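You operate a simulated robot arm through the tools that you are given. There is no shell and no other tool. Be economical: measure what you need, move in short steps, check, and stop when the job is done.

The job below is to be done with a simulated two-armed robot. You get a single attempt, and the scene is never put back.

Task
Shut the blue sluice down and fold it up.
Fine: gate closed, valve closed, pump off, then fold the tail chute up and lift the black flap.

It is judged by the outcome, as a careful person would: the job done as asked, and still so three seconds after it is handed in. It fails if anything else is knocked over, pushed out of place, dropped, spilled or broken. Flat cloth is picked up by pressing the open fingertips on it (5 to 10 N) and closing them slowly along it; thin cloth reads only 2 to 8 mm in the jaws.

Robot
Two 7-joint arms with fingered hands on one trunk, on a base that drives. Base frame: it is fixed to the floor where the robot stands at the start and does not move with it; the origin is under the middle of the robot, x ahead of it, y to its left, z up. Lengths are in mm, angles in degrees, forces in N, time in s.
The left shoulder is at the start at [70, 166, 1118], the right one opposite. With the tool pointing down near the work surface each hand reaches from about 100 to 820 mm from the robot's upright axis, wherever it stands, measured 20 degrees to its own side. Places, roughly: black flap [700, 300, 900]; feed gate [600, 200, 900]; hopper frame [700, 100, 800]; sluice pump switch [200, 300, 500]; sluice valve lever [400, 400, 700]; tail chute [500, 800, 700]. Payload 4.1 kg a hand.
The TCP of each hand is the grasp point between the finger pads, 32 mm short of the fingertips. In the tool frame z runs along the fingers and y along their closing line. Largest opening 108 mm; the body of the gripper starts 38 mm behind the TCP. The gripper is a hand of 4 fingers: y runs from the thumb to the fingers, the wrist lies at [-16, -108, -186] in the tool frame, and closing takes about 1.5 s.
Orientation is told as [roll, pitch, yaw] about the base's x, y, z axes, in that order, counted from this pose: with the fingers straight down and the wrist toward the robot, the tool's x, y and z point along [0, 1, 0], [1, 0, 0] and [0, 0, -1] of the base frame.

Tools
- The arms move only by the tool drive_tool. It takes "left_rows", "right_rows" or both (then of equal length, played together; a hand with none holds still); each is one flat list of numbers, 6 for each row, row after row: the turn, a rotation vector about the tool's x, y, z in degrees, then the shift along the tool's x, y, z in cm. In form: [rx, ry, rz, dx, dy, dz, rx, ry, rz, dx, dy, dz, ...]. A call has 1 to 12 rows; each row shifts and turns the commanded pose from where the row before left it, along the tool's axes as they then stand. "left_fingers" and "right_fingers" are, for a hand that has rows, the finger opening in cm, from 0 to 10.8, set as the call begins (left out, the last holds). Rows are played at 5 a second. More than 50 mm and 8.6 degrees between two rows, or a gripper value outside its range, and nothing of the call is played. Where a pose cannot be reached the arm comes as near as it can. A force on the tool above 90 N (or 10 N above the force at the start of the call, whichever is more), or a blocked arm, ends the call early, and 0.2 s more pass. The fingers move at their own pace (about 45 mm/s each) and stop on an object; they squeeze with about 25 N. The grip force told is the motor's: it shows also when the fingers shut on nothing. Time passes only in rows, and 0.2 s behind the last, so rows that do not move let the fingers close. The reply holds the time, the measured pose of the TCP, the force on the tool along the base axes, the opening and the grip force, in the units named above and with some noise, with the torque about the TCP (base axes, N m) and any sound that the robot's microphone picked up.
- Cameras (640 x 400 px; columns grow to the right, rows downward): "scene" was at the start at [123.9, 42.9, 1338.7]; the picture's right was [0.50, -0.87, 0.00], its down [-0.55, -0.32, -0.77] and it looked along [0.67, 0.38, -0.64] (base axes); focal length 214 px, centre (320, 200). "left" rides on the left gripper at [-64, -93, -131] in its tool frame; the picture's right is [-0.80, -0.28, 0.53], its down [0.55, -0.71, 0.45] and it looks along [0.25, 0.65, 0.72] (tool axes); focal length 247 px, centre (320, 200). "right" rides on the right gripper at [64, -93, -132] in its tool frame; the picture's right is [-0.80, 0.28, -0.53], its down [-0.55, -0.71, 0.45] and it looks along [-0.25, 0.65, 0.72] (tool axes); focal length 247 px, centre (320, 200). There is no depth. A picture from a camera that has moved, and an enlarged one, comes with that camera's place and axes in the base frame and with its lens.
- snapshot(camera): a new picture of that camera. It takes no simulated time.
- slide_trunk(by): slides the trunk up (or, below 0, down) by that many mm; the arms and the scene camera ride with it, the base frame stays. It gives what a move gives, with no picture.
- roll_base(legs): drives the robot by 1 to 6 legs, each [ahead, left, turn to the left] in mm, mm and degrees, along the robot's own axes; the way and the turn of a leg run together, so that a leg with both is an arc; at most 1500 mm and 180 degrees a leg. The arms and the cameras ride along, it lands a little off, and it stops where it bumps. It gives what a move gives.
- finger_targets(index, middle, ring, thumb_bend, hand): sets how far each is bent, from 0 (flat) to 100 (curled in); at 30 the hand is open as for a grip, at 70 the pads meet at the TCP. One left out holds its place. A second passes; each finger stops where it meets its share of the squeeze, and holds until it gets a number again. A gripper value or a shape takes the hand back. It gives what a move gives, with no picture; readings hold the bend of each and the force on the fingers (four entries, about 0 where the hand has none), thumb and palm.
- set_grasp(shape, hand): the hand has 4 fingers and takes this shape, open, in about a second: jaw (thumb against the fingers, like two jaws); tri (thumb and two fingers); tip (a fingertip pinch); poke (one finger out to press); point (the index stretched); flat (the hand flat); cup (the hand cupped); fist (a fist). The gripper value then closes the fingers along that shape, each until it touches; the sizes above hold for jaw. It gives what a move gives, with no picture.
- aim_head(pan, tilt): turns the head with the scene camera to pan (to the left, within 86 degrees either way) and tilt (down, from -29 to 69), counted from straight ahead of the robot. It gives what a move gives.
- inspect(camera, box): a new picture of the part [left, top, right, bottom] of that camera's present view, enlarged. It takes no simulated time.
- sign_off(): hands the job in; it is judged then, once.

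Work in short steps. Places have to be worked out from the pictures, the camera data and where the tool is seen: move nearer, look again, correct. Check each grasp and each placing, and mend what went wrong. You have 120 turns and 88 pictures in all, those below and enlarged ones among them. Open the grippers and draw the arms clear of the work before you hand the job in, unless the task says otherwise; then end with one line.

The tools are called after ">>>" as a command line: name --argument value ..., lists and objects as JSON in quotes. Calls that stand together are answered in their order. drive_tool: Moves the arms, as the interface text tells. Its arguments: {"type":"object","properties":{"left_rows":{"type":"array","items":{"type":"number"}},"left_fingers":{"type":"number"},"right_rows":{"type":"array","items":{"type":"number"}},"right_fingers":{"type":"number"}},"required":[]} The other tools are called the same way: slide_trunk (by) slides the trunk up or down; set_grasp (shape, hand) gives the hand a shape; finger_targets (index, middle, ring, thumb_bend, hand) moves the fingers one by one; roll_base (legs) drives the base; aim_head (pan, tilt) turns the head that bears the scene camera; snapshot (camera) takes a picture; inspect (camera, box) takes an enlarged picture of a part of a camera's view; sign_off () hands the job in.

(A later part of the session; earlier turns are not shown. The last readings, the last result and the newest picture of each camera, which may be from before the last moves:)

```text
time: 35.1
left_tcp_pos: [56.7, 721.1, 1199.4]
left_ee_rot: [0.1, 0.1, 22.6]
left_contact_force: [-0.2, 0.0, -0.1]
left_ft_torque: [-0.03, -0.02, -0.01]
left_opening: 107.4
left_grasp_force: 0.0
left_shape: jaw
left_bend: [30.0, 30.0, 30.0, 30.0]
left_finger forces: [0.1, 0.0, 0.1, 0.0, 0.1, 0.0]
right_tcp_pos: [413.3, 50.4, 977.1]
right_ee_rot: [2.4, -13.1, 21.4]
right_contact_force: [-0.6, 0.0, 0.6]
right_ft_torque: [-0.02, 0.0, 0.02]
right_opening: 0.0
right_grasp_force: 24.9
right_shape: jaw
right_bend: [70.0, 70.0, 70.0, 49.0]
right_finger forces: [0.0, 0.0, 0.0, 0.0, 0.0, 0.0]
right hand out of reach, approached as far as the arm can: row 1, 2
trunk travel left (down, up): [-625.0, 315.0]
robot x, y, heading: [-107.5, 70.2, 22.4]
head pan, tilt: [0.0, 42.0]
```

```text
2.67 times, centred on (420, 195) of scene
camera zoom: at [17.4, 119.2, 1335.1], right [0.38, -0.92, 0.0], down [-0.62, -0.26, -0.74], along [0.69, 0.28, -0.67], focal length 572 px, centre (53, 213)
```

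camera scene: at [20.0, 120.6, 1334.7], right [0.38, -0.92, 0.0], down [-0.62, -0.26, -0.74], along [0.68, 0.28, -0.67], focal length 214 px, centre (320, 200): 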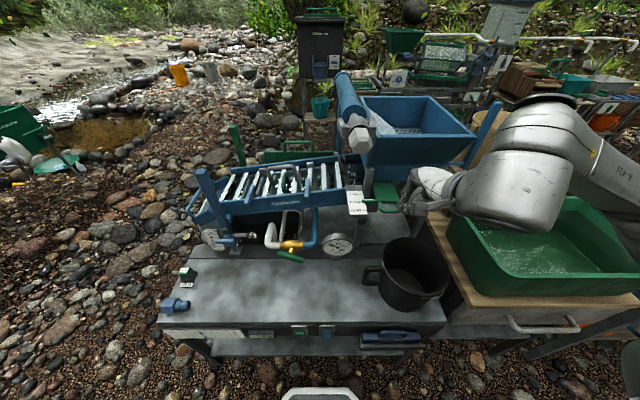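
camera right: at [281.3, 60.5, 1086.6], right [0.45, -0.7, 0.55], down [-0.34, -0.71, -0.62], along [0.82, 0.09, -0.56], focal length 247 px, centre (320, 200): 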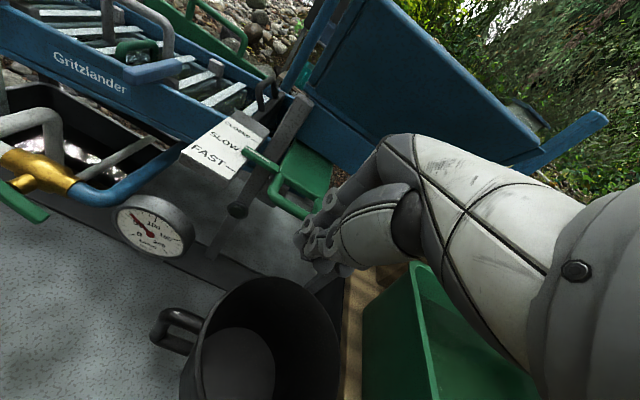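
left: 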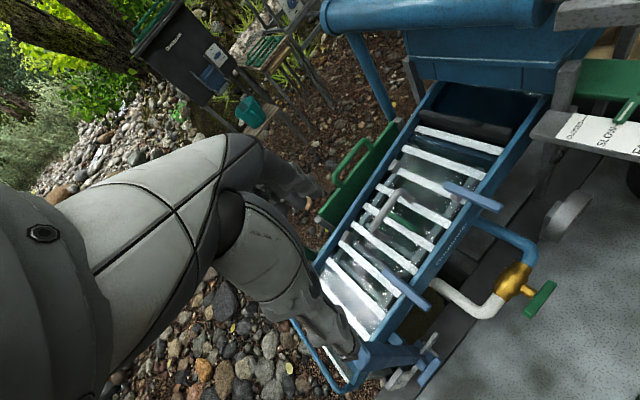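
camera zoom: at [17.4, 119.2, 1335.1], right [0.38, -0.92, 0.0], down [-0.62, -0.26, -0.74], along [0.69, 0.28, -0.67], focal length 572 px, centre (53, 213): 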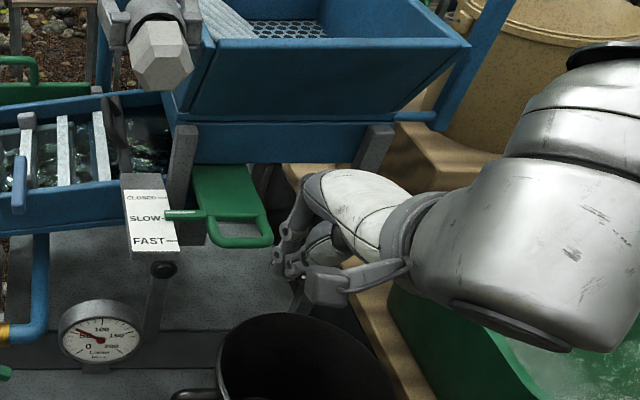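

The arm is at a joint limit when going further down here, but the trunk can lower the hand instead. The tub rim is well below the forearm, at about 815, so I'll slide down 45 mm.

>>> slide_trunk --by -45

>>> drive_tool --right_rows '[0, 0, 0, 1.2, 0, 0]'

>>> snapshot --camera "right"

>>> inspect --camera "scene" --box '[320, 120, 520, 270]'

```text
time: 36.0
left_tcp_pos: [54.9, 722.3, 1154.5]
left_ee_rot: [0.0, 0.0, 22.5]
left_contact_force: [-0.4, 0.0, 0.7]
left_ft_torque: [0.02, -0.01, -0.04]
left_opening: 107.7
left_grasp_force: 0.1
left_shape: jaw
left_bend: [30.0, 30.0, 30.0, 30.0]
left_finger forces: [0.0, 0.0, 0.1, 0.0, 0.0, 0.0]
right_tcp_pos: [413.3, 51.5, 931.8]
right_ee_rot: [2.4, -13.1, 21.5]
right_contact_force: [-1.4, -0.9, 0.0]
right_ft_torque: [-0.01, 0.01, -0.01]
right_opening: 0.0
right_grasp_force: 25.4
right_shape: jaw
right_bend: [70.0, 70.0, 70.0, 49.0]
right_finger forces: [0.1, 0.0, 0.0, 0.0, 0.0, 0.1]
trunk travel left (down, up): [-580.0, 360.0]
robot x, y, heading: [-109.6, 69.2, 22.4]
head pan, tilt: [0.0, 42.0]
```

```text
time: 36.4
left_tcp_pos: [55.1, 724.1, 1153.0]
left_ee_rot: [0.1, 0.0, 22.5]
left_contact_force: [0.2, -0.7, -0.6]
left_ft_torque: [0.01, 0.03, 0.03]
left_opening: 107.6
left_grasp_force: 0.1
left_shape: jaw
left_bend: [30.0, 30.0, 30.0, 30.0]
left_finger forces: [0.0, 0.0, 0.0, 0.1, 0.1, 0.0]
right_tcp_pos: [409.7, 63.3, 931.6]
right_ee_rot: [2.3, -13.1, 21.6]
right_contact_force: [0.1, -0.4, -0.6]
right_ft_torque: [0.0, 0.03, 0.04]
right_opening: 0.0
right_grasp_force: 25.4
right_shape: jaw
right_bend: [70.0, 70.0, 70.0, 49.0]
right_finger forces: [0.0, 0.1, 0.0, 0.0, 0.0, 0.0]
trunk travel left (down, up): [-580.0, 360.0]
robot x, y, heading: [-110.3, 67.9, 22.4]
head pan, tilt: [0.0, 42.0]
```

```text
57 pictures are left
camera right: at [277.0, 73.4, 1042.7], right [0.45, -0.7, 0.55], down [-0.35, -0.71, -0.62], along [0.82, 0.09, -0.56], focal length 247 px, centre (320, 200)
```

right: 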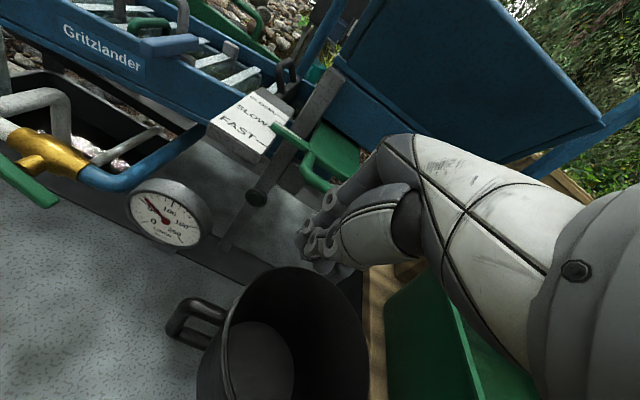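

```text
2.67 times, centred on (420, 195) of scene
camera zoom: at [17.0, 121.3, 1290.0], right [0.38, -0.92, 0.0], down [-0.62, -0.26, -0.74], along [0.69, 0.28, -0.67], focal length 572 px, centre (53, 213)
```

zoom: 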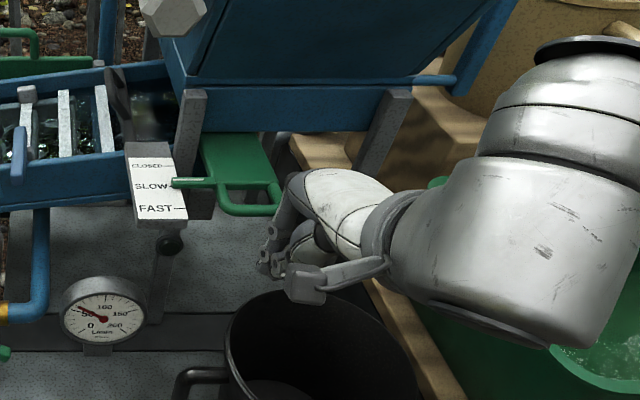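

The hand is right in front of the handle. I'll push forward along the bench normal in 10 mm steps and watch the force.

>>> drive_tool --right_rows '[0, 0, 0, 0.4, 0.97, 0.23, 0, 0, 0, 0.4, 0.97, 0.23, 0, 0, 0, 0, 0.97, 0.23, 0, 0, 0, 0, 0.97, 0.23, 0, 0, 0, 0, 0.97, 0.23, 0, 0, 0, 0, 0.97, 0.23]'

>>> inspect --camera "scene" --box '[320, 120, 480, 240]'

```text
time: 37.8
left_tcp_pos: [54.5, 722.7, 1153.1]
left_ee_rot: [0.0, 0.0, 22.5]
left_contact_force: [-0.1, 0.1, -0.2]
left_ft_torque: [-0.01, 0.01, -0.03]
left_opening: 107.8
left_grasp_force: 0.3
left_shape: jaw
left_bend: [30.0, 30.0, 30.0, 30.0]
left_finger forces: [0.0, 0.0, 0.0, 0.1, 0.1, 0.0]
right_tcp_pos: [461.5, 92.5, 932.2]
right_ee_rot: [2.3, -13.2, 21.6]
right_contact_force: [-1.4, 0.4, 1.6]
right_ft_torque: [0.0, -0.02, 0.0]
right_opening: 0.1
right_grasp_force: 25.1
right_shape: jaw
right_bend: [70.0, 70.0, 70.0, 49.0]
right_finger forces: [0.1, 0.9, 0.1, 0.1, 0.1, 0.1]
trunk travel left (down, up): [-580.0, 360.0]
robot x, y, heading: [-104.1, 67.9, 22.4]
head pan, tilt: [0.0, 42.0]
```

```text
3.33 times, centred on (400, 180) of scene
camera zoom: at [16.4, 120.3, 1290.1], right [0.38, -0.92, 0.0], down [-0.62, -0.26, -0.74], along [0.69, 0.28, -0.67], focal length 715 px, centre (53, 267)
```

zoom: 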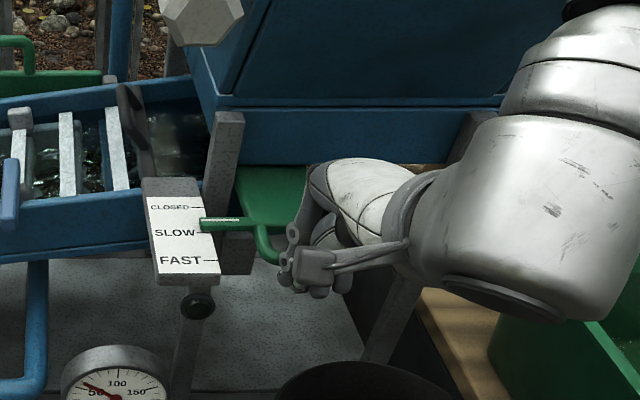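

The pointer has started to move off SLOW. I'll push another 25 mm.

>>> drive_tool --right_rows '[0, 0, 0, 0, 0.8, 0.19, 0, 0, 0, 0, 0.8, 0.19, 0, 0, 0, 0, 0.8, 0.19]'

>>> inspect --camera "scene" --box '[320, 120, 480, 240]'

```text
time: 38.6
left_tcp_pos: [53.9, 722.2, 1153.7]
left_ee_rot: [0.0, -0.1, 22.6]
left_contact_force: [0.1, 0.2, 0.6]
left_ft_torque: [0.04, -0.01, -0.02]
left_opening: 107.7
left_grasp_force: 0.1
left_shape: jaw
left_bend: [30.0, 30.0, 30.0, 30.0]
left_finger forces: [0.0, 0.0, 0.0, 0.1, 0.0, 0.0]
right_tcp_pos: [484.8, 102.4, 932.8]
right_ee_rot: [2.3, -13.2, 21.5]
right_contact_force: [-1.4, -0.3, 0.9]
right_ft_torque: [-0.01, 0.04, -0.01]
right_opening: 0.1
right_grasp_force: 25.4
right_shape: jaw
right_bend: [70.0, 70.0, 70.0, 49.0]
right_finger forces: [0.1, 0.9, 0.0, 0.0, 0.0, 0.0]
trunk travel left (down, up): [-580.0, 360.0]
robot x, y, heading: [-104.1, 70.3, 22.4]
head pan, tilt: [0.0, 42.0]
```

```text
3.33 times, centred on (400, 180) of scene
camera zoom: at [16.5, 120.2, 1290.1], right [0.38, -0.92, 0.0], down [-0.62, -0.26, -0.74], along [0.69, 0.28, -0.67], focal length 715 px, centre (53, 267)
```

zoom: 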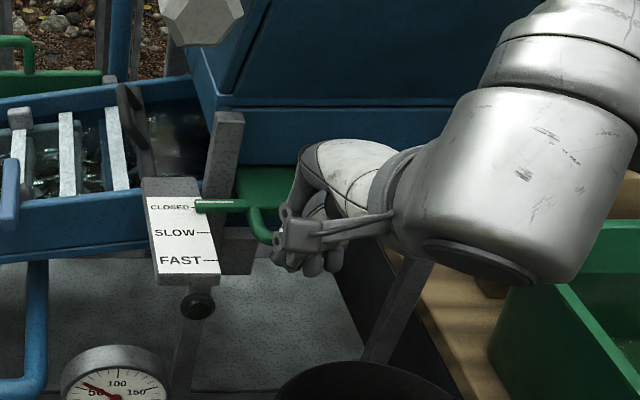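

The pointer is about at CLOSED. A few gentle millimetres more should find the end stop by force.

>>> drive_tool --right_rows '[0, 0, 0, 0, 0.3, 0.07, 0, 0, 0, 0, 0.3, 0.07, 0, 0, 0, 0, 0, 0]'

>>> inspect --camera "scene" --box '[340, 150, 420, 210]'

```text
time: 39.4
left_tcp_pos: [53.6, 722.7, 1154.6]
left_ee_rot: [0.0, -0.1, 22.5]
left_contact_force: [0.3, -0.7, 0.8]
left_ft_torque: [-0.01, 0.02, 0.01]
left_opening: 107.6
left_grasp_force: 0.1
left_shape: jaw
left_bend: [30.0, 30.0, 30.0, 30.0]
left_finger forces: [0.0, 0.1, 0.0, 0.1, 0.0, 0.0]
right_tcp_pos: [489.3, 102.2, 932.3]
right_ee_rot: [2.4, -13.2, 21.7]
right_contact_force: [-6.4, -2.2, 0.4]
right_ft_torque: [-0.04, 0.12, 0.04]
right_opening: 0.2
right_grasp_force: 24.9
right_shape: jaw
right_bend: [70.0, 70.0, 70.0, 49.0]
right_finger forces: [0.1, 1.2, 0.0, 0.0, 0.0, 0.0]
trunk travel left (down, up): [-580.0, 360.0]
robot x, y, heading: [-109.0, 65.7, 22.6]
head pan, tilt: [0.0, 42.0]
```

```text
6.67 times, centred on (380, 180) of scene
camera zoom: at [15.7, 119.7, 1290.2], right [0.38, -0.92, 0.0], down [-0.62, -0.26, -0.74], along [0.69, 0.28, -0.67], focal length 1430 px, centre (-80, 333)
```

zoom: 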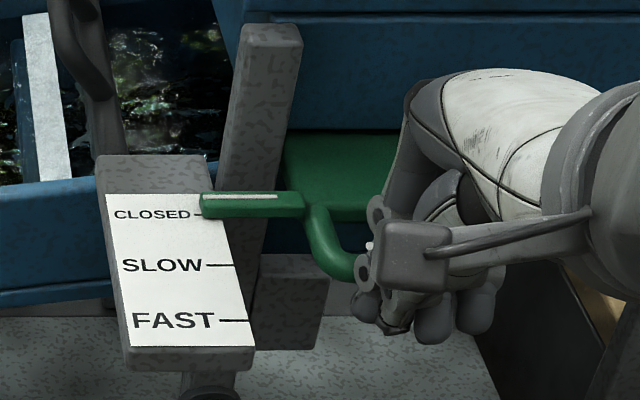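

The force rose to about 7 N, so the gate is at its stop and closed. I'll withdraw the hand straight back and then look at the valve.

>>> drive_tool --right_rows '[0, 0, 0, 0, 0.2, 0.05, 0, 0, 0, 0, -3, -0.7, 0, 0, 0, 0, -4, -0.9, 0, 0, 0, 0, -2, -4, 0, 0, 0, 0, -2, -4, 0, 0, 0, 0, -2, -4, 0, 0, 0, 0, -2, -4, 0, 0, 0, 0, -2, -4]'

>>> snapshot --camera "scene"

>>> snapshot --camera "left"

```text
time: 41.2
left_tcp_pos: [53.4, 722.2, 1155.0]
left_ee_rot: [0.0, 0.0, 22.5]
left_contact_force: [0.3, 0.5, -0.6]
left_ft_torque: [0.02, -0.02, 0.0]
left_opening: 107.6
left_grasp_force: 0.1
left_shape: jaw
left_bend: [30.0, 30.0, 30.0, 30.0]
left_finger forces: [0.1, 0.0, 0.0, 0.0, 0.0, 0.0]
right_tcp_pos: [312.2, 24.2, 1115.5]
right_ee_rot: [2.3, -13.2, 21.5]
right_contact_force: [0.1, 0.0, 0.6]
right_ft_torque: [0.04, -0.02, -0.02]
right_opening: 0.1
right_grasp_force: 25.3
right_shape: jaw
right_bend: [70.0, 70.0, 70.0, 49.0]
right_finger forces: [0.1, 0.1, 0.0, 0.0, 0.1, 0.0]
right hand out of reach, approached as far as the arm can: row 5, 6
trunk travel left (down, up): [-580.0, 360.0]
robot x, y, heading: [-112.4, 68.7, 22.5]
head pan, tilt: [0.0, 42.0]
```

```text
52 pictures are left
camera scene: at [14.7, 120.4, 1290.2], right [0.38, -0.92, 0.0], down [-0.62, -0.26, -0.74], along [0.69, 0.28, -0.67], focal length 214 px, centre (320, 200)
```

scene: 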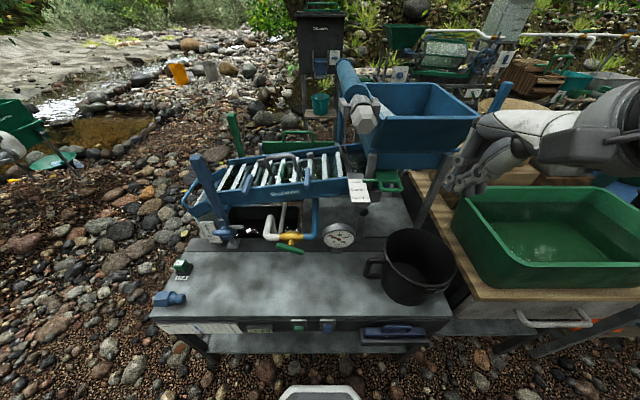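

```text
51 pictures are left
camera left: at [-8.2, 628.6, 1285.5], right [0.04, -0.85, -0.53], down [-0.86, 0.24, -0.45], along [0.51, 0.48, -0.72], focal length 247 px, centre (320, 200)
```

left: 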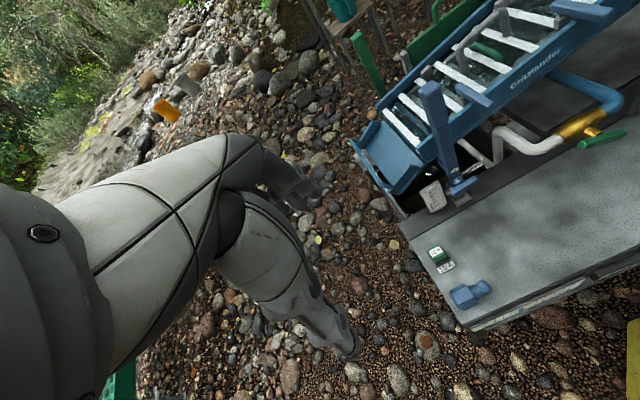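

The gate stays closed. Now I'll zoom in on the valve from the scene and both arms' cameras.

>>> inspect --camera "scene" --box '[250, 200, 350, 262]'

>>> inspect --camera "left" --box '[480, 60, 640, 160]'

>>> inspect --camera "scene" --box '[180, 130, 400, 250]'

```text
6.40 times, centred on (300, 231) of scene
camera zoom: at [14.7, 120.4, 1290.2], right [0.38, -0.92, 0.0], down [-0.62, -0.26, -0.74], along [0.69, 0.28, -0.67], focal length 1373 px, centre (448, 2)
```

zoom: 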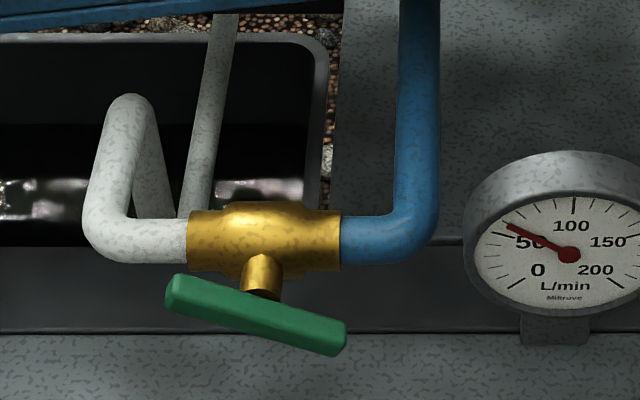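

```text
4.00 times, centred on (560, 110) of left
camera zoom: at [-8.2, 628.6, 1285.5], right [0.04, -0.85, -0.53], down [-0.86, 0.24, -0.45], along [0.51, 0.48, -0.72], focal length 988 px, centre (-640, 560)
```

zoom: 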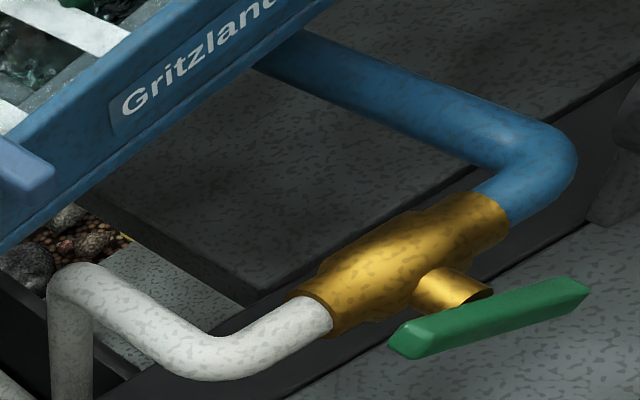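

```text
2.91 times, centred on (290, 190) of scene
camera zoom: at [14.7, 120.4, 1290.2], right [0.38, -0.92, 0.0], down [-0.62, -0.26, -0.74], along [0.69, 0.28, -0.67], focal length 624 px, centre (407, 229)
```

zoom: 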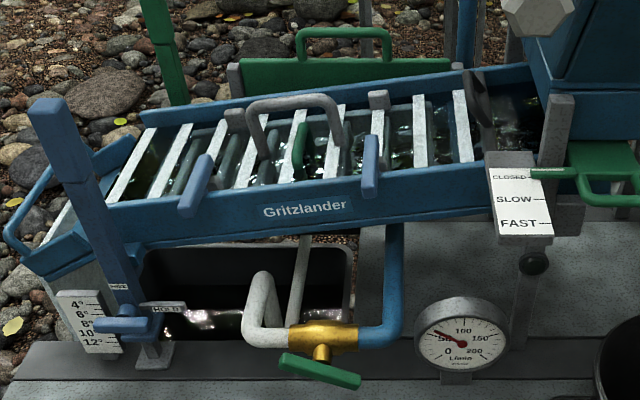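

The lever centre triangulates to (361, 363, 701), with its right end drooping about 20° and the flow gauge near 50. Closing should be a further clockwise turn to vertical. I'll shape the left hand as a poke and carry it over high.

>>> set_grasp --hand "left" --shape "poke"

>>> drive_tool --left_rows '[0, 0, 0, -4.46, 0.8, 0, 0, 0, 0, -4.46, 0.8, 0, 0, 0, 0, -4.46, 0.8, 0, 0, 0, 0, -4.46, 0.8, 0, 0, 0, 0, -4.46, 0.8, 0, 0, 0, 0, -4.46, 0.8, 0, 0, 0, 0, -4.46, 0.8, 0, 0, 0, 0, -4.46, 0.8, 0, 0, 0, 0, -4.46, 0.8, 0, 0, 0, 0, -4.46, 0.8, 0]'

>>> drive_tool --left_rows '[-7, 0, 0, 0, 0, 4, -7, 0, 0, 0, 0, 4, -6, 0, 0, 0, 0, 4, 0, 0, 0, 0, -0.5, 4, 0, 0, 0, 0, -0.5, 4]'

>>> snapshot --camera "left"

>>> snapshot --camera "scene"

```text
time: 42.1
left_tcp_pos: [56.6, 721.0, 1154.2]
left_ee_rot: [-0.1, 0.0, 22.5]
left_contact_force: [0.0, 0.0, -0.1]
left_ft_torque: [-0.03, 0.01, 0.05]
left_opening: 0.0
left_grasp_force: 0.1
left_shape: poke
left_bend: [70.0, 70.0, 99.0, 100.0]
left_finger forces: [0.0, 0.0, 0.0, 0.1, 0.0, 0.1]
right_tcp_pos: [315.5, 23.1, 1114.9]
right_ee_rot: [2.3, -13.2, 21.6]
right_contact_force: [0.1, -0.7, 0.1]
right_ft_torque: [0.02, 0.01, 0.0]
right_opening: 0.0
right_grasp_force: 24.2
right_shape: jaw
right_bend: [70.0, 70.0, 70.0, 49.0]
right_finger forces: [0.0, 0.1, 0.0, 0.0, 0.0, 0.0]
trunk travel left (down, up): [-580.0, 360.0]
robot x, y, heading: [-104.4, 69.2, 22.3]
head pan, tilt: [0.0, 42.0]
```

```text
time: 44.3
left_tcp_pos: [296.5, 351.9, 1154.6]
left_ee_rot: [-0.1, -0.1, 22.7]
left_contact_force: [-0.7, 0.7, 0.3]
left_ft_torque: [-0.02, 0.01, -0.03]
left_opening: 0.0
left_grasp_force: 0.0
left_shape: poke
left_bend: [70.0, 70.0, 99.0, 100.0]
left_finger forces: [0.1, 0.0, 0.1, 0.1, 0.0, 0.0]
left hand out of reach, approached as far as the arm can: row 10
right_tcp_pos: [318.1, 24.0, 1114.5]
right_ee_rot: [2.3, -13.1, 21.5]
right_contact_force: [1.1, 0.2, 0.7]
right_ft_torque: [0.0, 0.0, 0.01]
right_opening: 0.0
right_grasp_force: 25.5
right_shape: jaw
right_bend: [70.0, 70.0, 70.0, 49.0]
right_finger forces: [0.0, 0.0, 0.0, 0.0, 0.0, 0.0]
trunk travel left (down, up): [-580.0, 360.0]
robot x, y, heading: [-107.6, 69.9, 22.6]
head pan, tilt: [0.0, 42.0]
```

```text
time: 45.5
left_tcp_pos: [326.7, 382.3, 1051.6]
left_ee_rot: [0.0, -19.9, 22.5]
left_contact_force: [-0.5, 0.6, -0.9]
left_ft_torque: [0.02, -0.03, -0.01]
left_opening: 0.0
left_grasp_force: 0.1
left_shape: poke
left_bend: [70.0, 70.0, 99.0, 100.0]
left_finger forces: [0.0, 0.1, 0.0, 0.0, 0.1, 0.1]
left hand out of reach, approached as far as the arm can: row 2, 3, 4, 5
right_tcp_pos: [314.7, 23.5, 1115.9]
right_ee_rot: [2.3, -13.3, 21.6]
right_contact_force: [0.8, 0.7, 0.7]
right_ft_torque: [-0.01, -0.03, -0.03]
right_opening: 0.0
right_grasp_force: 24.8
right_shape: jaw
right_bend: [70.0, 70.0, 70.0, 49.0]
right_finger forces: [0.0, 0.0, 0.0, 0.0, 0.1, 0.0]
trunk travel left (down, up): [-580.0, 360.0]
robot x, y, heading: [-108.7, 63.4, 22.6]
head pan, tilt: [0.0, 42.0]
```

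```text
47 pictures are left
camera left: at [229.0, 273.2, 1144.0], right [0.23, -0.77, -0.6], down [-0.68, 0.31, -0.66], along [0.7, 0.56, -0.45], focal length 247 px, centre (320, 200)
```

left: 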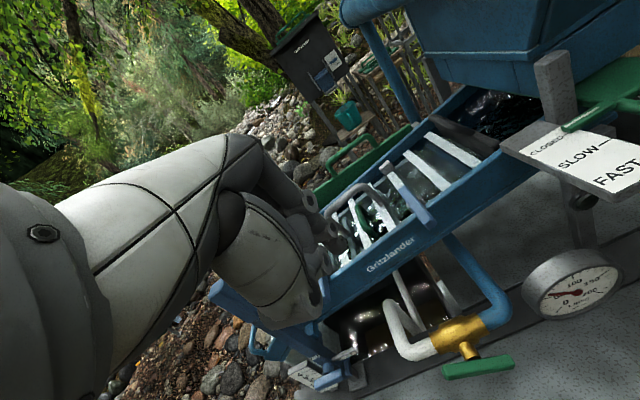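

```text
46 pictures are left
camera scene: at [17.0, 120.5, 1290.0], right [0.38, -0.92, 0.0], down [-0.62, -0.26, -0.74], along [0.69, 0.28, -0.67], focal length 214 px, centre (320, 200)
```

scene: 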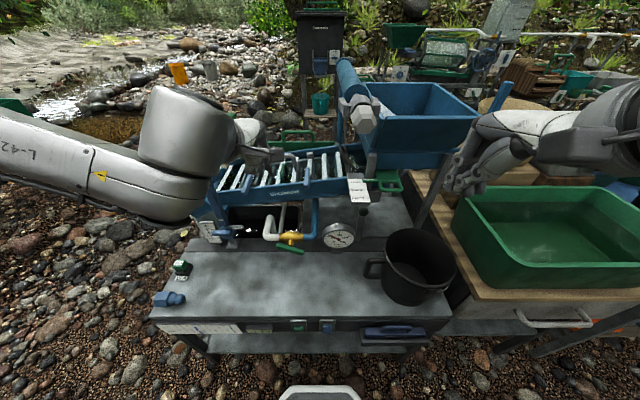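

The arms fold up too tightly at this trunk height. I'll raise the trunk 250 mm and shift the base 100 mm right, so the left arm works downward and outward.

>>> slide_trunk --by 250

>>> roll_base --legs '[[0, -100, 0]]'

>>> drive_tool --left_rows '[0, 0, 0, 0, -1.2, 3.2, 0, 0, 0, 0, -1.2, 3.2, 0, 0, 0, 0, -1.2, 3.2, 0, 0, 0, 0, -1.2, 3.2, 0, 0, 0, 0, -1.2, 3.2, 0, 0, 0, 0, -1.2, 3.2, 0, 0, 0, 0, -1.2, 3.2, 0, 0, 0, 0, -1.2, 3.2, 0, 0, 0, 0, -1.2, 3.2, 0, 0, 0, 0, -1.2, 3.2]'

```text
time: 48.1
left_tcp_pos: [326.9, 382.1, 1302.0]
left_ee_rot: [0.0, -20.0, 22.5]
left_contact_force: [0.5, -0.3, 0.4]
left_ft_torque: [0.01, 0.04, -0.05]
left_opening: 0.1
left_grasp_force: 0.1
left_shape: poke
left_bend: [70.0, 70.0, 99.0, 100.0]
left_finger forces: [0.0, 0.1, 0.0, 0.0, 0.0, 0.0]
right_tcp_pos: [315.3, 24.5, 1366.1]
right_ee_rot: [2.4, -13.2, 21.5]
right_contact_force: [-0.3, 0.4, 0.6]
right_ft_torque: [-0.02, -0.02, -0.01]
right_opening: 0.0
right_grasp_force: 24.9
right_shape: jaw
right_bend: [70.0, 70.0, 70.0, 49.0]
right_finger forces: [0.0, 0.0, 0.0, 0.0, 0.0, 0.1]
trunk travel left (down, up): [-830.0, 110.0]
robot x, y, heading: [-107.6, 68.6, 22.4]
head pan, tilt: [0.0, 42.0]
```

```text
time: 49.3
left_tcp_pos: [365.2, 292.3, 1302.4]
left_ee_rot: [-0.1, -20.1, 22.5]
left_contact_force: [0.2, 0.7, -0.1]
left_ft_torque: [0.0, 0.0, 0.02]
left_opening: 0.0
left_grasp_force: 0.1
left_shape: poke
left_bend: [70.0, 70.0, 99.0, 100.0]
left_finger forces: [0.0, 0.1, 0.0, 0.1, 0.1, 0.0]
right_tcp_pos: [352.8, -66.8, 1366.2]
right_ee_rot: [2.3, -13.2, 21.6]
right_contact_force: [-0.8, -0.6, -0.3]
right_ft_torque: [0.0, 0.0, -0.03]
right_opening: 0.0
right_grasp_force: 25.1
right_shape: jaw
right_bend: [70.0, 70.0, 70.0, 49.0]
right_finger forces: [0.0, 0.1, 0.0, 0.1, 0.1, 0.1]
trunk travel left (down, up): [-830.0, 110.0]
robot x, y, heading: [-67.1, -21.9, 22.4]
head pan, tilt: [0.0, 42.0]
```

```text
time: 51.5
left_tcp_pos: [306.0, 400.4, 1105.5]
left_ee_rot: [-0.1, -19.9, 22.4]
left_contact_force: [0.1, -0.3, -0.9]
left_ft_torque: [-0.03, 0.0, 0.01]
left_opening: 0.0
left_grasp_force: 0.0
left_shape: poke
left_bend: [70.0, 70.0, 99.0, 100.0]
left_finger forces: [0.0, 0.0, 0.0, 0.1, 0.1, 0.0]
left hand out of reach, approached as far as the arm can: row 1, 2, 3, 4, 5, 6, 7, 8, 9, 10
right_tcp_pos: [353.1, -67.6, 1364.8]
right_ee_rot: [2.3, -13.2, 21.6]
right_contact_force: [-0.5, -0.7, 0.2]
right_ft_torque: [-0.02, 0.05, 0.01]
right_opening: 0.4
right_grasp_force: 25.6
right_shape: jaw
right_bend: [70.0, 70.0, 70.0, 49.0]
right_finger forces: [0.0, 0.0, 0.0, 0.0, 0.0, 0.0]
trunk travel left (down, up): [-830.0, 110.0]
robot x, y, heading: [-65.6, -21.9, 22.5]
head pan, tilt: [0.0, 42.0]
```

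The commanded pose is too far right (l≈130, against the lever's 197). I'll bring it back left and carry on down.

>>> drive_tool --left_rows '[0, 0, 0, 3.4, 0, 0, 0, 0, 0, 3.4, 0, 0, 0, 0, 0, 0, -1.4, 3.7, 0, 0, 0, 0, -1.4, 3.7, 0, 0, 0, 0, -1.4, 3.7, 0, 0, 0, 0, -1.4, 3.7]'

>>> snapshot --camera "scene"

```text
time: 52.9
left_tcp_pos: [255.4, 491.5, 1041.3]
left_ee_rot: [-0.1, -19.7, 22.5]
left_contact_force: [-0.8, -0.9, -0.6]
left_ft_torque: [0.0, 0.01, -0.01]
left_opening: 0.0
left_grasp_force: 0.1
left_shape: poke
left_bend: [70.0, 70.0, 99.0, 100.0]
left_finger forces: [0.0, 0.1, 0.0, 0.0, 0.1, 0.1]
left hand out of reach, approached as far as the arm can: row 4, 5, 6
right_tcp_pos: [356.2, -68.8, 1365.0]
right_ee_rot: [2.4, -13.1, 21.6]
right_contact_force: [-0.7, 0.3, -0.6]
right_ft_torque: [0.01, 0.01, -0.01]
right_opening: 0.0
right_grasp_force: 25.0
right_shape: jaw
right_bend: [70.0, 70.0, 70.0, 49.0]
right_finger forces: [0.0, 0.0, 0.1, 0.1, 0.0, 0.0]
trunk travel left (down, up): [-830.0, 110.0]
robot x, y, heading: [-68.1, -24.4, 22.6]
head pan, tilt: [0.0, 42.0]
```

```text
45 pictures are left
camera scene: at [57.4, 27.2, 1539.8], right [0.38, -0.92, 0.0], down [-0.62, -0.26, -0.74], along [0.69, 0.28, -0.67], focal length 214 px, centre (320, 200)
```

scene: 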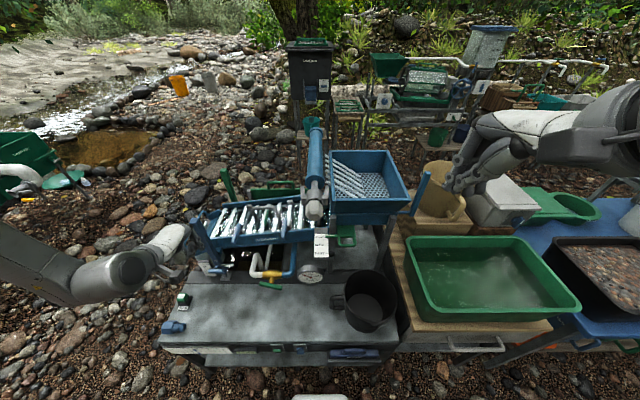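

The arm has a minimum reach: wrist to shoulder must be at least about 350 mm. I'll back the base off 300 mm, set the hand at working height in free air, and drive it in.

>>> roll_base --legs '[[-300, 0, 0]]'

>>> drive_tool --left_rows '[0, 0, 0, 0, 0, 0]'

```text
time: 54.9
left_tcp_pos: [-24.9, 376.5, 1041.5]
left_ee_rot: [0.0, -19.7, 22.7]
left_contact_force: [-1.4, -0.2, 0.6]
left_ft_torque: [-0.01, 0.0, 0.01]
left_opening: 0.0
left_grasp_force: 0.2
left_shape: poke
left_bend: [70.0, 70.0, 99.0, 100.0]
left_finger forces: [0.0, 0.1, 0.1, 0.0, 0.1, 0.1]
right_tcp_pos: [77.7, -182.7, 1365.6]
right_ee_rot: [2.3, -13.0, 21.8]
right_contact_force: [1.6, 0.2, 0.3]
right_ft_torque: [0.0, 0.03, -0.02]
right_opening: 0.1
right_grasp_force: 24.9
right_shape: jaw
right_bend: [70.0, 70.0, 70.0, 49.0]
right_finger forces: [0.0, 0.0, 0.1, 0.0, 0.1, 0.0]
trunk travel left (down, up): [-830.0, 110.0]
robot x, y, heading: [-347.6, -135.7, 22.9]
head pan, tilt: [0.0, 42.0]
```

```text
time: 55.3
left_tcp_pos: [-26.4, 375.7, 1041.4]
left_ee_rot: [0.0, -19.8, 22.6]
left_contact_force: [0.4, -0.4, 0.4]
left_ft_torque: [-0.05, 0.03, -0.01]
left_opening: 0.0
left_grasp_force: 0.0
left_shape: poke
left_bend: [70.0, 70.0, 99.0, 100.0]
left_finger forces: [0.0, 0.1, 0.0, 0.0, 0.0, 0.0]
right_tcp_pos: [75.5, -182.5, 1364.9]
right_ee_rot: [2.2, -13.1, 21.8]
right_contact_force: [-0.2, -0.6, -0.4]
right_ft_torque: [-0.01, 0.01, 0.01]
right_opening: 0.0
right_grasp_force: 25.2
right_shape: jaw
right_bend: [70.0, 70.0, 70.0, 49.0]
right_finger forces: [0.0, 0.0, 0.0, 0.0, 0.0, 0.0]
trunk travel left (down, up): [-830.0, 110.0]
robot x, y, heading: [-345.4, -138.3, 22.7]
head pan, tilt: [0.0, 42.0]
```

Next, extend the left hand forward and down in free air, then right.

>>> drive_tool --left_rows '[0, 0, 0, 0, 0.42, 3.6, 0, 0, 0, 0, 0.42, 3.6, 0, 0, 0, 0, 0.42, 3.6, 0, 0, 0, 0, 0.42, 3.6, 0, 0, 0, 0, 0.42, 3.6, 0, 0, 0, 0, 0.42, 3.6, 0, 0, 0, 0, 0.42, 3.6, 0, 0, 0, 0, 0.42, 3.6]'

```text
time: 57.1
left_tcp_pos: [1.8, 445.2, 1037.3]
left_ee_rot: [0.0, -19.8, 22.5]
left_contact_force: [0.2, 0.8, -0.2]
left_ft_torque: [-0.01, 0.04, -0.01]
left_opening: 0.0
left_grasp_force: 0.1
left_shape: poke
left_bend: [70.0, 70.0, 99.0, 100.0]
left_finger forces: [0.0, 0.0, 0.1, 0.0, 0.0, 0.0]
left hand out of reach, approached as far as the arm can: row 1, 2, 3, 4, 5, 6, 7, 8
right_tcp_pos: [76.6, -182.3, 1365.3]
right_ee_rot: [2.3, -13.3, 21.8]
right_contact_force: [0.4, 0.0, -0.7]
right_ft_torque: [0.01, 0.0, -0.02]
right_opening: 0.0
right_grasp_force: 25.6
right_shape: jaw
right_bend: [70.0, 70.0, 70.0, 49.0]
right_finger forces: [0.0, 0.0, 0.1, 0.1, 0.1, 0.0]
trunk travel left (down, up): [-830.0, 110.0]
robot x, y, heading: [-351.2, -138.3, 22.9]
head pan, tilt: [0.0, 42.0]
```

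The stored command overshot far below the arm's actual position. I'll back the command out to a clearly reachable point, up and to the left, and see where the arm settles.

>>> drive_tool --left_rows '[0, 0, 0, 1.67, 1.03, -3.84, 0, 0, 0, 1.67, 1.03, -3.84, 0, 0, 0, 1.67, 1.03, -3.84, 0, 0, 0, 1.67, 1.03, -3.84, 0, 0, 0, 1.67, 1.03, -3.84, 0, 0, 0, 1.67, 1.03, -3.84, 0, 0, 0, 1.67, 1.03, -3.84, 0, 0, 0, 1.67, 1.03, -3.84, 0, 0, 0, 1.67, 1.03, -3.84, 0, 0, 0, 0, 0, 0]'

>>> snapshot --camera "scene"

```text
time: 59.3
left_tcp_pos: [-83.9, 572.9, 1394.3]
left_ee_rot: [0.0, -19.9, 22.7]
left_contact_force: [-0.8, 0.9, 0.4]
left_ft_torque: [0.0, 0.03, 0.0]
left_opening: 0.0
left_grasp_force: 0.0
left_shape: poke
left_bend: [70.0, 70.0, 99.0, 100.0]
left_finger forces: [0.0, 0.0, 0.0, 0.1, 0.0, 0.0]
right_tcp_pos: [75.8, -183.1, 1364.1]
right_ee_rot: [2.3, -13.2, 21.7]
right_contact_force: [0.7, -0.1, 0.2]
right_ft_torque: [0.02, -0.02, 0.0]
right_opening: 0.0
right_grasp_force: 25.2
right_shape: jaw
right_bend: [70.0, 70.0, 70.0, 49.0]
right_finger forces: [0.1, 0.1, 0.0, 0.1, 0.1, 0.1]
trunk travel left (down, up): [-830.0, 110.0]
robot x, y, heading: [-346.6, -139.8, 22.9]
head pan, tilt: [0.0, 42.0]
```

```text
44 pictures are left
camera scene: at [-223.8, -87.5, 1540.1], right [0.39, -0.92, 0.0], down [-0.62, -0.26, -0.74], along [0.69, 0.29, -0.67], focal length 214 px, centre (320, 200)
```

scene: 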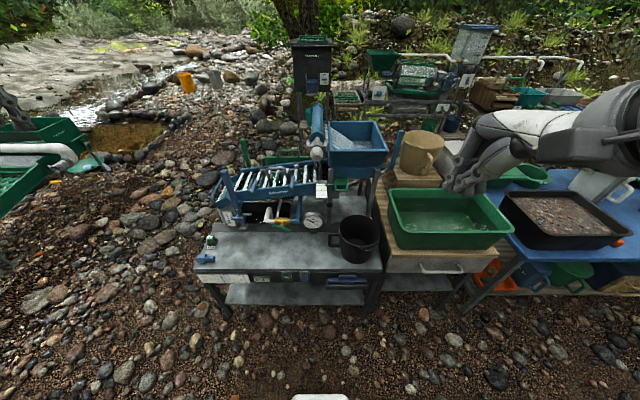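

Out-of-reach steps reset the command to the actual pose, which explains that. I'll go to plain fingers-down, move right at height, then straight down.

>>> drive_tool --left_rows '[7, 0, 0, 0, 0, 0, 7, 0, 0, 0, 0, 0, 6, 0, 0, 0, 0, 0, 0, 0, 0, -4.33, 0.95, 0, 0, 0, 0, -4.33, 0.95, 0, 0, 0, 0, -4.33, 0.95, 0, 0, 0, 0, -4.33, 0.95, 0, 0, 0, 0, -4.33, 0.95, 0, 0, 0, 0, -4.33, 0.95, 0, 0, 0, 0, -4.33, 0.95, 0, 0, 0, 0, -4.33, 0.95, 0, 0, 0, 0, -4.33, 0.95, 0]'

>>> drive_tool --left_rows '[0, 0, 0, 0, 0, 4.9, 0, 0, 0, 0, 0, 4.9, 0, 0, 0, 0, 0, 4.9, 0, 0, 0, 0, 0, 4.9, 0, 0, 0, 0, 0, 4.9, 0, 0, 0, 0, 0, 4.9, 0, 0, 0, 0, 0, 4.9, 0, 0, 0, 0, 0, 4.9, 0, 0, 0, 0, 0, 4.9, 0, 0, 0, 0, 0, 4.9, 0, 0, 0, 0, 0, 4.9]'

```text
time: 61.9
left_tcp_pos: [142.2, 254.7, 1394.0]
left_ee_rot: [0.0, 0.2, 22.8]
left_contact_force: [0.1, -0.3, 0.8]
left_ft_torque: [-0.01, 0.02, -0.01]
left_opening: 0.1
left_grasp_force: 0.0
left_shape: poke
left_bend: [70.0, 70.0, 99.0, 100.0]
left_finger forces: [0.0, 0.1, 0.1, 0.1, 0.0, 0.0]
left hand out of reach, approached as far as the arm can: row 12
right_tcp_pos: [79.2, -181.7, 1364.9]
right_ee_rot: [2.4, -12.9, 21.9]
right_contact_force: [0.8, 0.0, -0.7]
right_ft_torque: [0.0, 0.03, 0.03]
right_opening: 0.0
right_grasp_force: 24.5
right_shape: jaw
right_bend: [70.0, 70.0, 70.0, 49.0]
right_finger forces: [0.1, 0.1, 0.0, 0.0, 0.1, 0.0]
trunk travel left (down, up): [-830.0, 110.0]
robot x, y, heading: [-343.5, -135.6, 22.7]
head pan, tilt: [0.0, 42.0]
```

```text
time: 64.3
left_tcp_pos: [-2.1, 344.2, 1023.9]
left_ee_rot: [-0.1, 0.1, 22.7]
left_contact_force: [-0.3, 0.1, -0.4]
left_ft_torque: [0.0, 0.0, 0.01]
left_opening: 0.0
left_grasp_force: 0.1
left_shape: poke
left_bend: [70.0, 70.0, 99.0, 100.0]
left_finger forces: [0.1, 0.0, 0.0, 0.0, 0.0, 0.0]
left hand out of reach, approached as far as the arm can: row 3, 4, 5, 6, 7, 8, 9, 10, 11
right_tcp_pos: [74.8, -183.8, 1365.7]
right_ee_rot: [2.3, -13.2, 21.8]
right_contact_force: [-0.2, -0.1, 0.4]
right_ft_torque: [0.01, 0.0, 0.0]
right_opening: 0.0
right_grasp_force: 25.0
right_shape: jaw
right_bend: [70.0, 70.0, 70.0, 49.0]
right_finger forces: [0.1, 0.0, 0.0, 0.0, 0.1, 0.0]
trunk travel left (down, up): [-830.0, 110.0]
robot x, y, heading: [-345.3, -137.1, 22.6]
head pan, tilt: [0.0, 42.0]
```

Descent so close in gets stuck. I'll try reaching further out first (about 700 mm from the axis, 25° left), as the spec describes, and then go down.

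>>> drive_tool --left_rows '[0, 0, 0, 0, 4, 0, 0, 0, 0, 0, 4, 0, 0, 0, 0, 0, 4, 0, 0, 0, 0, 0, 4, 0, 0, 0, 0, 0, 0, 4, 0, 0, 0, 0, 0, 4, 0, 0, 0, 0, 0, 4, 0, 0, 0, 0, 0, 4, 0, 0, 0, 0, 0, 4]'

>>> aim_head --pan 30 --tilt 42

>>> snapshot --camera "scene"

```text
time: 66.3
left_tcp_pos: [8.9, 423.8, 1015.3]
left_ee_rot: [0.0, 0.1, 22.6]
left_contact_force: [-0.4, -0.3, -0.1]
left_ft_torque: [0.0, -0.01, 0.0]
left_opening: 0.4
left_grasp_force: 0.1
left_shape: poke
left_bend: [70.0, 70.0, 99.0, 100.0]
left_finger forces: [0.0, 0.1, 0.0, 0.0, 0.0, 0.1]
left hand out of reach, approached as far as the arm can: row 1, 2, 3, 4, 5, 6, 7, 8, 9
right_tcp_pos: [74.7, -183.2, 1366.5]
right_ee_rot: [2.3, -13.2, 21.8]
right_contact_force: [0.2, 0.8, -0.7]
right_ft_torque: [0.0, 0.02, -0.01]
right_opening: 0.0
right_grasp_force: 24.8
right_shape: jaw
right_bend: [70.0, 70.0, 70.0, 49.0]
right_finger forces: [0.0, 0.1, 0.0, 0.0, 0.1, 0.0]
trunk travel left (down, up): [-830.0, 110.0]
robot x, y, heading: [-345.5, -139.7, 22.9]
head pan, tilt: [0.0, 42.0]
```

```text
time: 67.3
left_tcp_pos: [10.0, 423.4, 1014.6]
left_ee_rot: [-0.1, 0.1, 22.6]
left_contact_force: [-0.1, 0.1, -1.3]
left_ft_torque: [0.02, 0.01, 0.0]
left_opening: 0.1
left_grasp_force: 0.1
left_shape: poke
left_bend: [70.0, 70.0, 99.0, 100.0]
left_finger forces: [0.0, 0.0, 0.0, 0.1, 0.1, 0.0]
right_tcp_pos: [75.8, -183.7, 1365.9]
right_ee_rot: [2.5, -13.3, 21.8]
right_contact_force: [0.0, 0.7, -0.6]
right_ft_torque: [-0.02, 0.0, -0.02]
right_opening: 0.1
right_grasp_force: 25.1
right_shape: jaw
right_bend: [70.0, 70.0, 70.0, 49.0]
right_finger forces: [0.0, 0.1, 0.0, 0.0, 0.0, 0.1]
trunk travel left (down, up): [-830.0, 110.0]
robot x, y, heading: [-341.9, -139.0, 22.7]
head pan, tilt: [30.0, 42.0]
```

```text
43 pictures are left
camera scene: at [-249.6, -53.6, 1540.0], right [0.79, -0.61, 0.0], down [-0.41, -0.53, -0.74], along [0.45, 0.59, -0.67], focal length 214 px, centre (320, 200)
```

scene: 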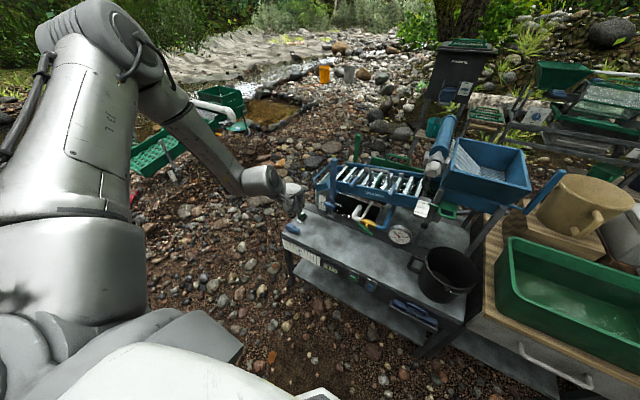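

The elbow is up and out, and the limit may be in the wrist. Yaw doesn't matter for poking, so I'll test whether turning the hand inward frees the descent.

>>> drive_tool --left_rows '[0, 0, 8, 0, 0, 0, 0, 0, 8, 0, 0, 0, 0, 0, 8, 0, 0, 0, 0, 0, 8, 0, 0, 0, 0, 0, 8, 0, 0, 0, 0, 0, 0, 0, 0, 3, 0, 0, 0, 0, 0, 3, 0, 0, 0, 0, 0, 3]'

```text
time: 69.1
left_tcp_pos: [-18.0, 415.4, 1004.2]
left_ee_rot: [0.4, 0.1, 11.0]
left_contact_force: [-0.6, 0.1, -1.1]
left_ft_torque: [0.02, -0.01, 0.0]
left_opening: 0.0
left_grasp_force: 0.1
left_shape: poke
left_bend: [70.0, 70.0, 99.0, 100.0]
left_finger forces: [0.1, 0.0, 0.0, 0.0, 0.0, 0.1]
left hand out of reach, approached as far as the arm can: row 2, 3, 4, 5, 6, 7, 8
right_tcp_pos: [74.7, -183.1, 1366.2]
right_ee_rot: [2.2, -13.1, 21.8]
right_contact_force: [0.5, -0.1, -0.7]
right_ft_torque: [0.04, 0.01, 0.01]
right_opening: 0.1
right_grasp_force: 25.1
right_shape: jaw
right_bend: [70.0, 70.0, 70.0, 49.0]
right_finger forces: [0.0, 0.0, 0.1, 0.0, 0.1, 0.0]
trunk travel left (down, up): [-830.0, 110.0]
robot x, y, heading: [-345.5, -139.1, 22.8]
head pan, tilt: [30.0, 42.0]
```

Turning inward is limited, so a wrist roll is at its stop. I'll try turning outward and then descending.

>>> drive_tool --left_rows '[0, 0, -8, 0, 0, 0, 0, 0, -8, 0, 0, 0, 0, 0, -8, 0, 0, 0, 0, 0, -8, 0, 0, 0, 0, 0, -8, 0, 0, 0, 0, 0, -8, 0, 0, 0, 0, 0, -8, 0, 0, 0, 0, 0, 0, 0, 0, 4, 0, 0, 0, 0, 0, 4, 0, 0, 0, 0, 0, 4]'

```text
time: 71.3
left_tcp_pos: [-69.3, 443.8, 1004.2]
left_ee_rot: [0.3, -0.1, 66.9]
left_contact_force: [-0.8, 0.5, 0.2]
left_ft_torque: [0.01, 0.01, -0.02]
left_opening: 0.3
left_grasp_force: 0.1
left_shape: poke
left_bend: [70.0, 70.0, 99.0, 100.0]
left_finger forces: [0.0, 0.1, 0.1, 0.0, 0.1, 0.1]
left hand out of reach, approached as far as the arm can: row 4, 5, 6, 7, 8, 9, 10
right_tcp_pos: [75.3, -183.0, 1364.1]
right_ee_rot: [2.4, -13.2, 21.9]
right_contact_force: [0.1, 0.3, 0.5]
right_ft_torque: [-0.01, -0.05, -0.01]
right_opening: 0.0
right_grasp_force: 25.1
right_shape: jaw
right_bend: [70.0, 70.0, 70.0, 49.0]
right_finger forces: [0.0, 0.0, 0.1, 0.0, 0.0, 0.0]
trunk travel left (down, up): [-830.0, 110.0]
robot x, y, heading: [-348.3, -141.4, 22.7]
head pan, tilt: [30.0, 42.0]
```

The earlier forward-pitched pose (-40°) on the right arm worked low and far out, so the arm favours fingers aligned with the forearm. I'll lift the left hand, restore yaw and pitch the poking finger forward to about -60°, which also suits the lever.

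>>> drive_tool --left_rows '[0, 0, 0, 0, 0, -4, 0, 0, 0, 0, 0, -4, 0, 0, 0, 0, 0, -4, 0, 0, 0, 0, 0, -4, 0, 0, 7.4, 0, 0, -2, 0, 0, 7.4, 0, 0, -2, 0, 0, 7.4, 0, 0, 0, 0, 0, 7.4, 0, 0, 0, 0, 0, 7.4, 0, 0, 0, 0, 0, 7.4, 0, 0, 0]'

>>> drive_tool --left_rows '[-7.5, 0, 0, 0, 1, 0, -7.5, 0, 0, 0, 1, 0, -7.5, 0, 0, 0, 1, 0, -7.5, 0, 0, 0, 0, 1, -7.5, 0, 0, 0, 0, 1, -7.5, 0, 0, 0, 0, 1, -7.5, 0, 0, 0, 0, 1, -7.5, 0, 0, 0, 0, 1]'

```text
time: 73.5
left_tcp_pos: [-69.6, 443.4, 1202.5]
left_ee_rot: [0.3, 0.1, 22.3]
left_contact_force: [0.2, 0.2, 1.3]
left_ft_torque: [-0.02, 0.03, 0.01]
left_opening: 0.0
left_grasp_force: 0.1
left_shape: poke
left_bend: [70.0, 70.0, 99.0, 100.0]
left_finger forces: [0.0, 0.0, 0.1, 0.0, 0.1, 0.0]
right_tcp_pos: [76.0, -183.0, 1365.2]
right_ee_rot: [2.4, -13.3, 21.9]
right_contact_force: [-0.5, 0.4, -0.1]
right_ft_torque: [0.0, -0.01, 0.02]
right_opening: 0.0
right_grasp_force: 24.8
right_shape: jaw
right_bend: [70.0, 70.0, 70.0, 49.0]
right_finger forces: [0.0, 0.1, 0.1, 0.0, 0.0, 0.0]
trunk travel left (down, up): [-830.0, 110.0]
robot x, y, heading: [-346.9, -139.5, 22.5]
head pan, tilt: [30.0, 42.0]
```

```text
time: 75.3
left_tcp_pos: [-14.0, 464.7, 1167.9]
left_ee_rot: [0.8, -60.0, 21.6]
left_contact_force: [-0.3, -0.4, -0.1]
left_ft_torque: [0.01, -0.01, 0.0]
left_opening: 0.0
left_grasp_force: 0.1
left_shape: poke
left_bend: [70.0, 70.0, 99.0, 100.0]
left_finger forces: [0.0, 0.0, 0.0, 0.1, 0.1, 0.1]
right_tcp_pos: [76.1, -182.6, 1366.6]
right_ee_rot: [2.3, -13.1, 21.8]
right_contact_force: [-0.5, 0.2, -0.6]
right_ft_torque: [-0.01, -0.01, 0.03]
right_opening: 0.1
right_grasp_force: 25.0
right_shape: jaw
right_bend: [70.0, 70.0, 70.0, 49.0]
right_finger forces: [0.0, 0.0, 0.0, 0.0, 0.0, 0.0]
trunk travel left (down, up): [-830.0, 110.0]
robot x, y, heading: [-340.5, -140.2, 22.5]
head pan, tilt: [30.0, 42.0]
```

That pose works freely. Next I'll bring it to about 635 mm forward and 170 mm left of the axis.

>>> drive_tool --left_rows '[0, 0, 0, -3.25, 0.6, 1.08, 0, 0, 0, -3.25, 0.6, 1.08, 0, 0, 0, -3.25, 0.6, 1.08, 0, 0, 0, -3.25, 0.6, 1.08, 0, 0, 0, -3.25, 0.6, 1.08, 0, 0, 0, -3.25, 0.6, 1.08, 0, 0, 0, -3.25, 0.6, 1.08, 0, 0, 0, -3.25, 0.6, 1.08]'

```text
time: 77.1
left_tcp_pos: [178.1, 261.5, 1165.6]
left_ee_rot: [0.9, -59.9, 21.7]
left_contact_force: [0.0, 1.0, 0.5]
left_ft_torque: [0.02, -0.02, 0.0]
left_opening: 0.0
left_grasp_force: 0.0
left_shape: poke
left_bend: [70.0, 70.0, 99.0, 100.0]
left_finger forces: [0.0, 0.1, 0.1, 0.1, 0.0, 0.0]
right_tcp_pos: [76.0, -184.7, 1366.0]
right_ee_rot: [2.4, -13.1, 21.7]
right_contact_force: [0.4, 0.2, -1.1]
right_ft_torque: [0.01, -0.02, 0.0]
right_opening: 0.0
right_grasp_force: 25.2
right_shape: jaw
right_bend: [70.0, 70.0, 70.0, 49.0]
right_finger forces: [0.0, 0.1, 0.0, 0.0, 0.0, 0.1]
trunk travel left (down, up): [-830.0, 110.0]
robot x, y, heading: [-347.6, -137.4, 22.8]
head pan, tilt: [30.0, 42.0]
```

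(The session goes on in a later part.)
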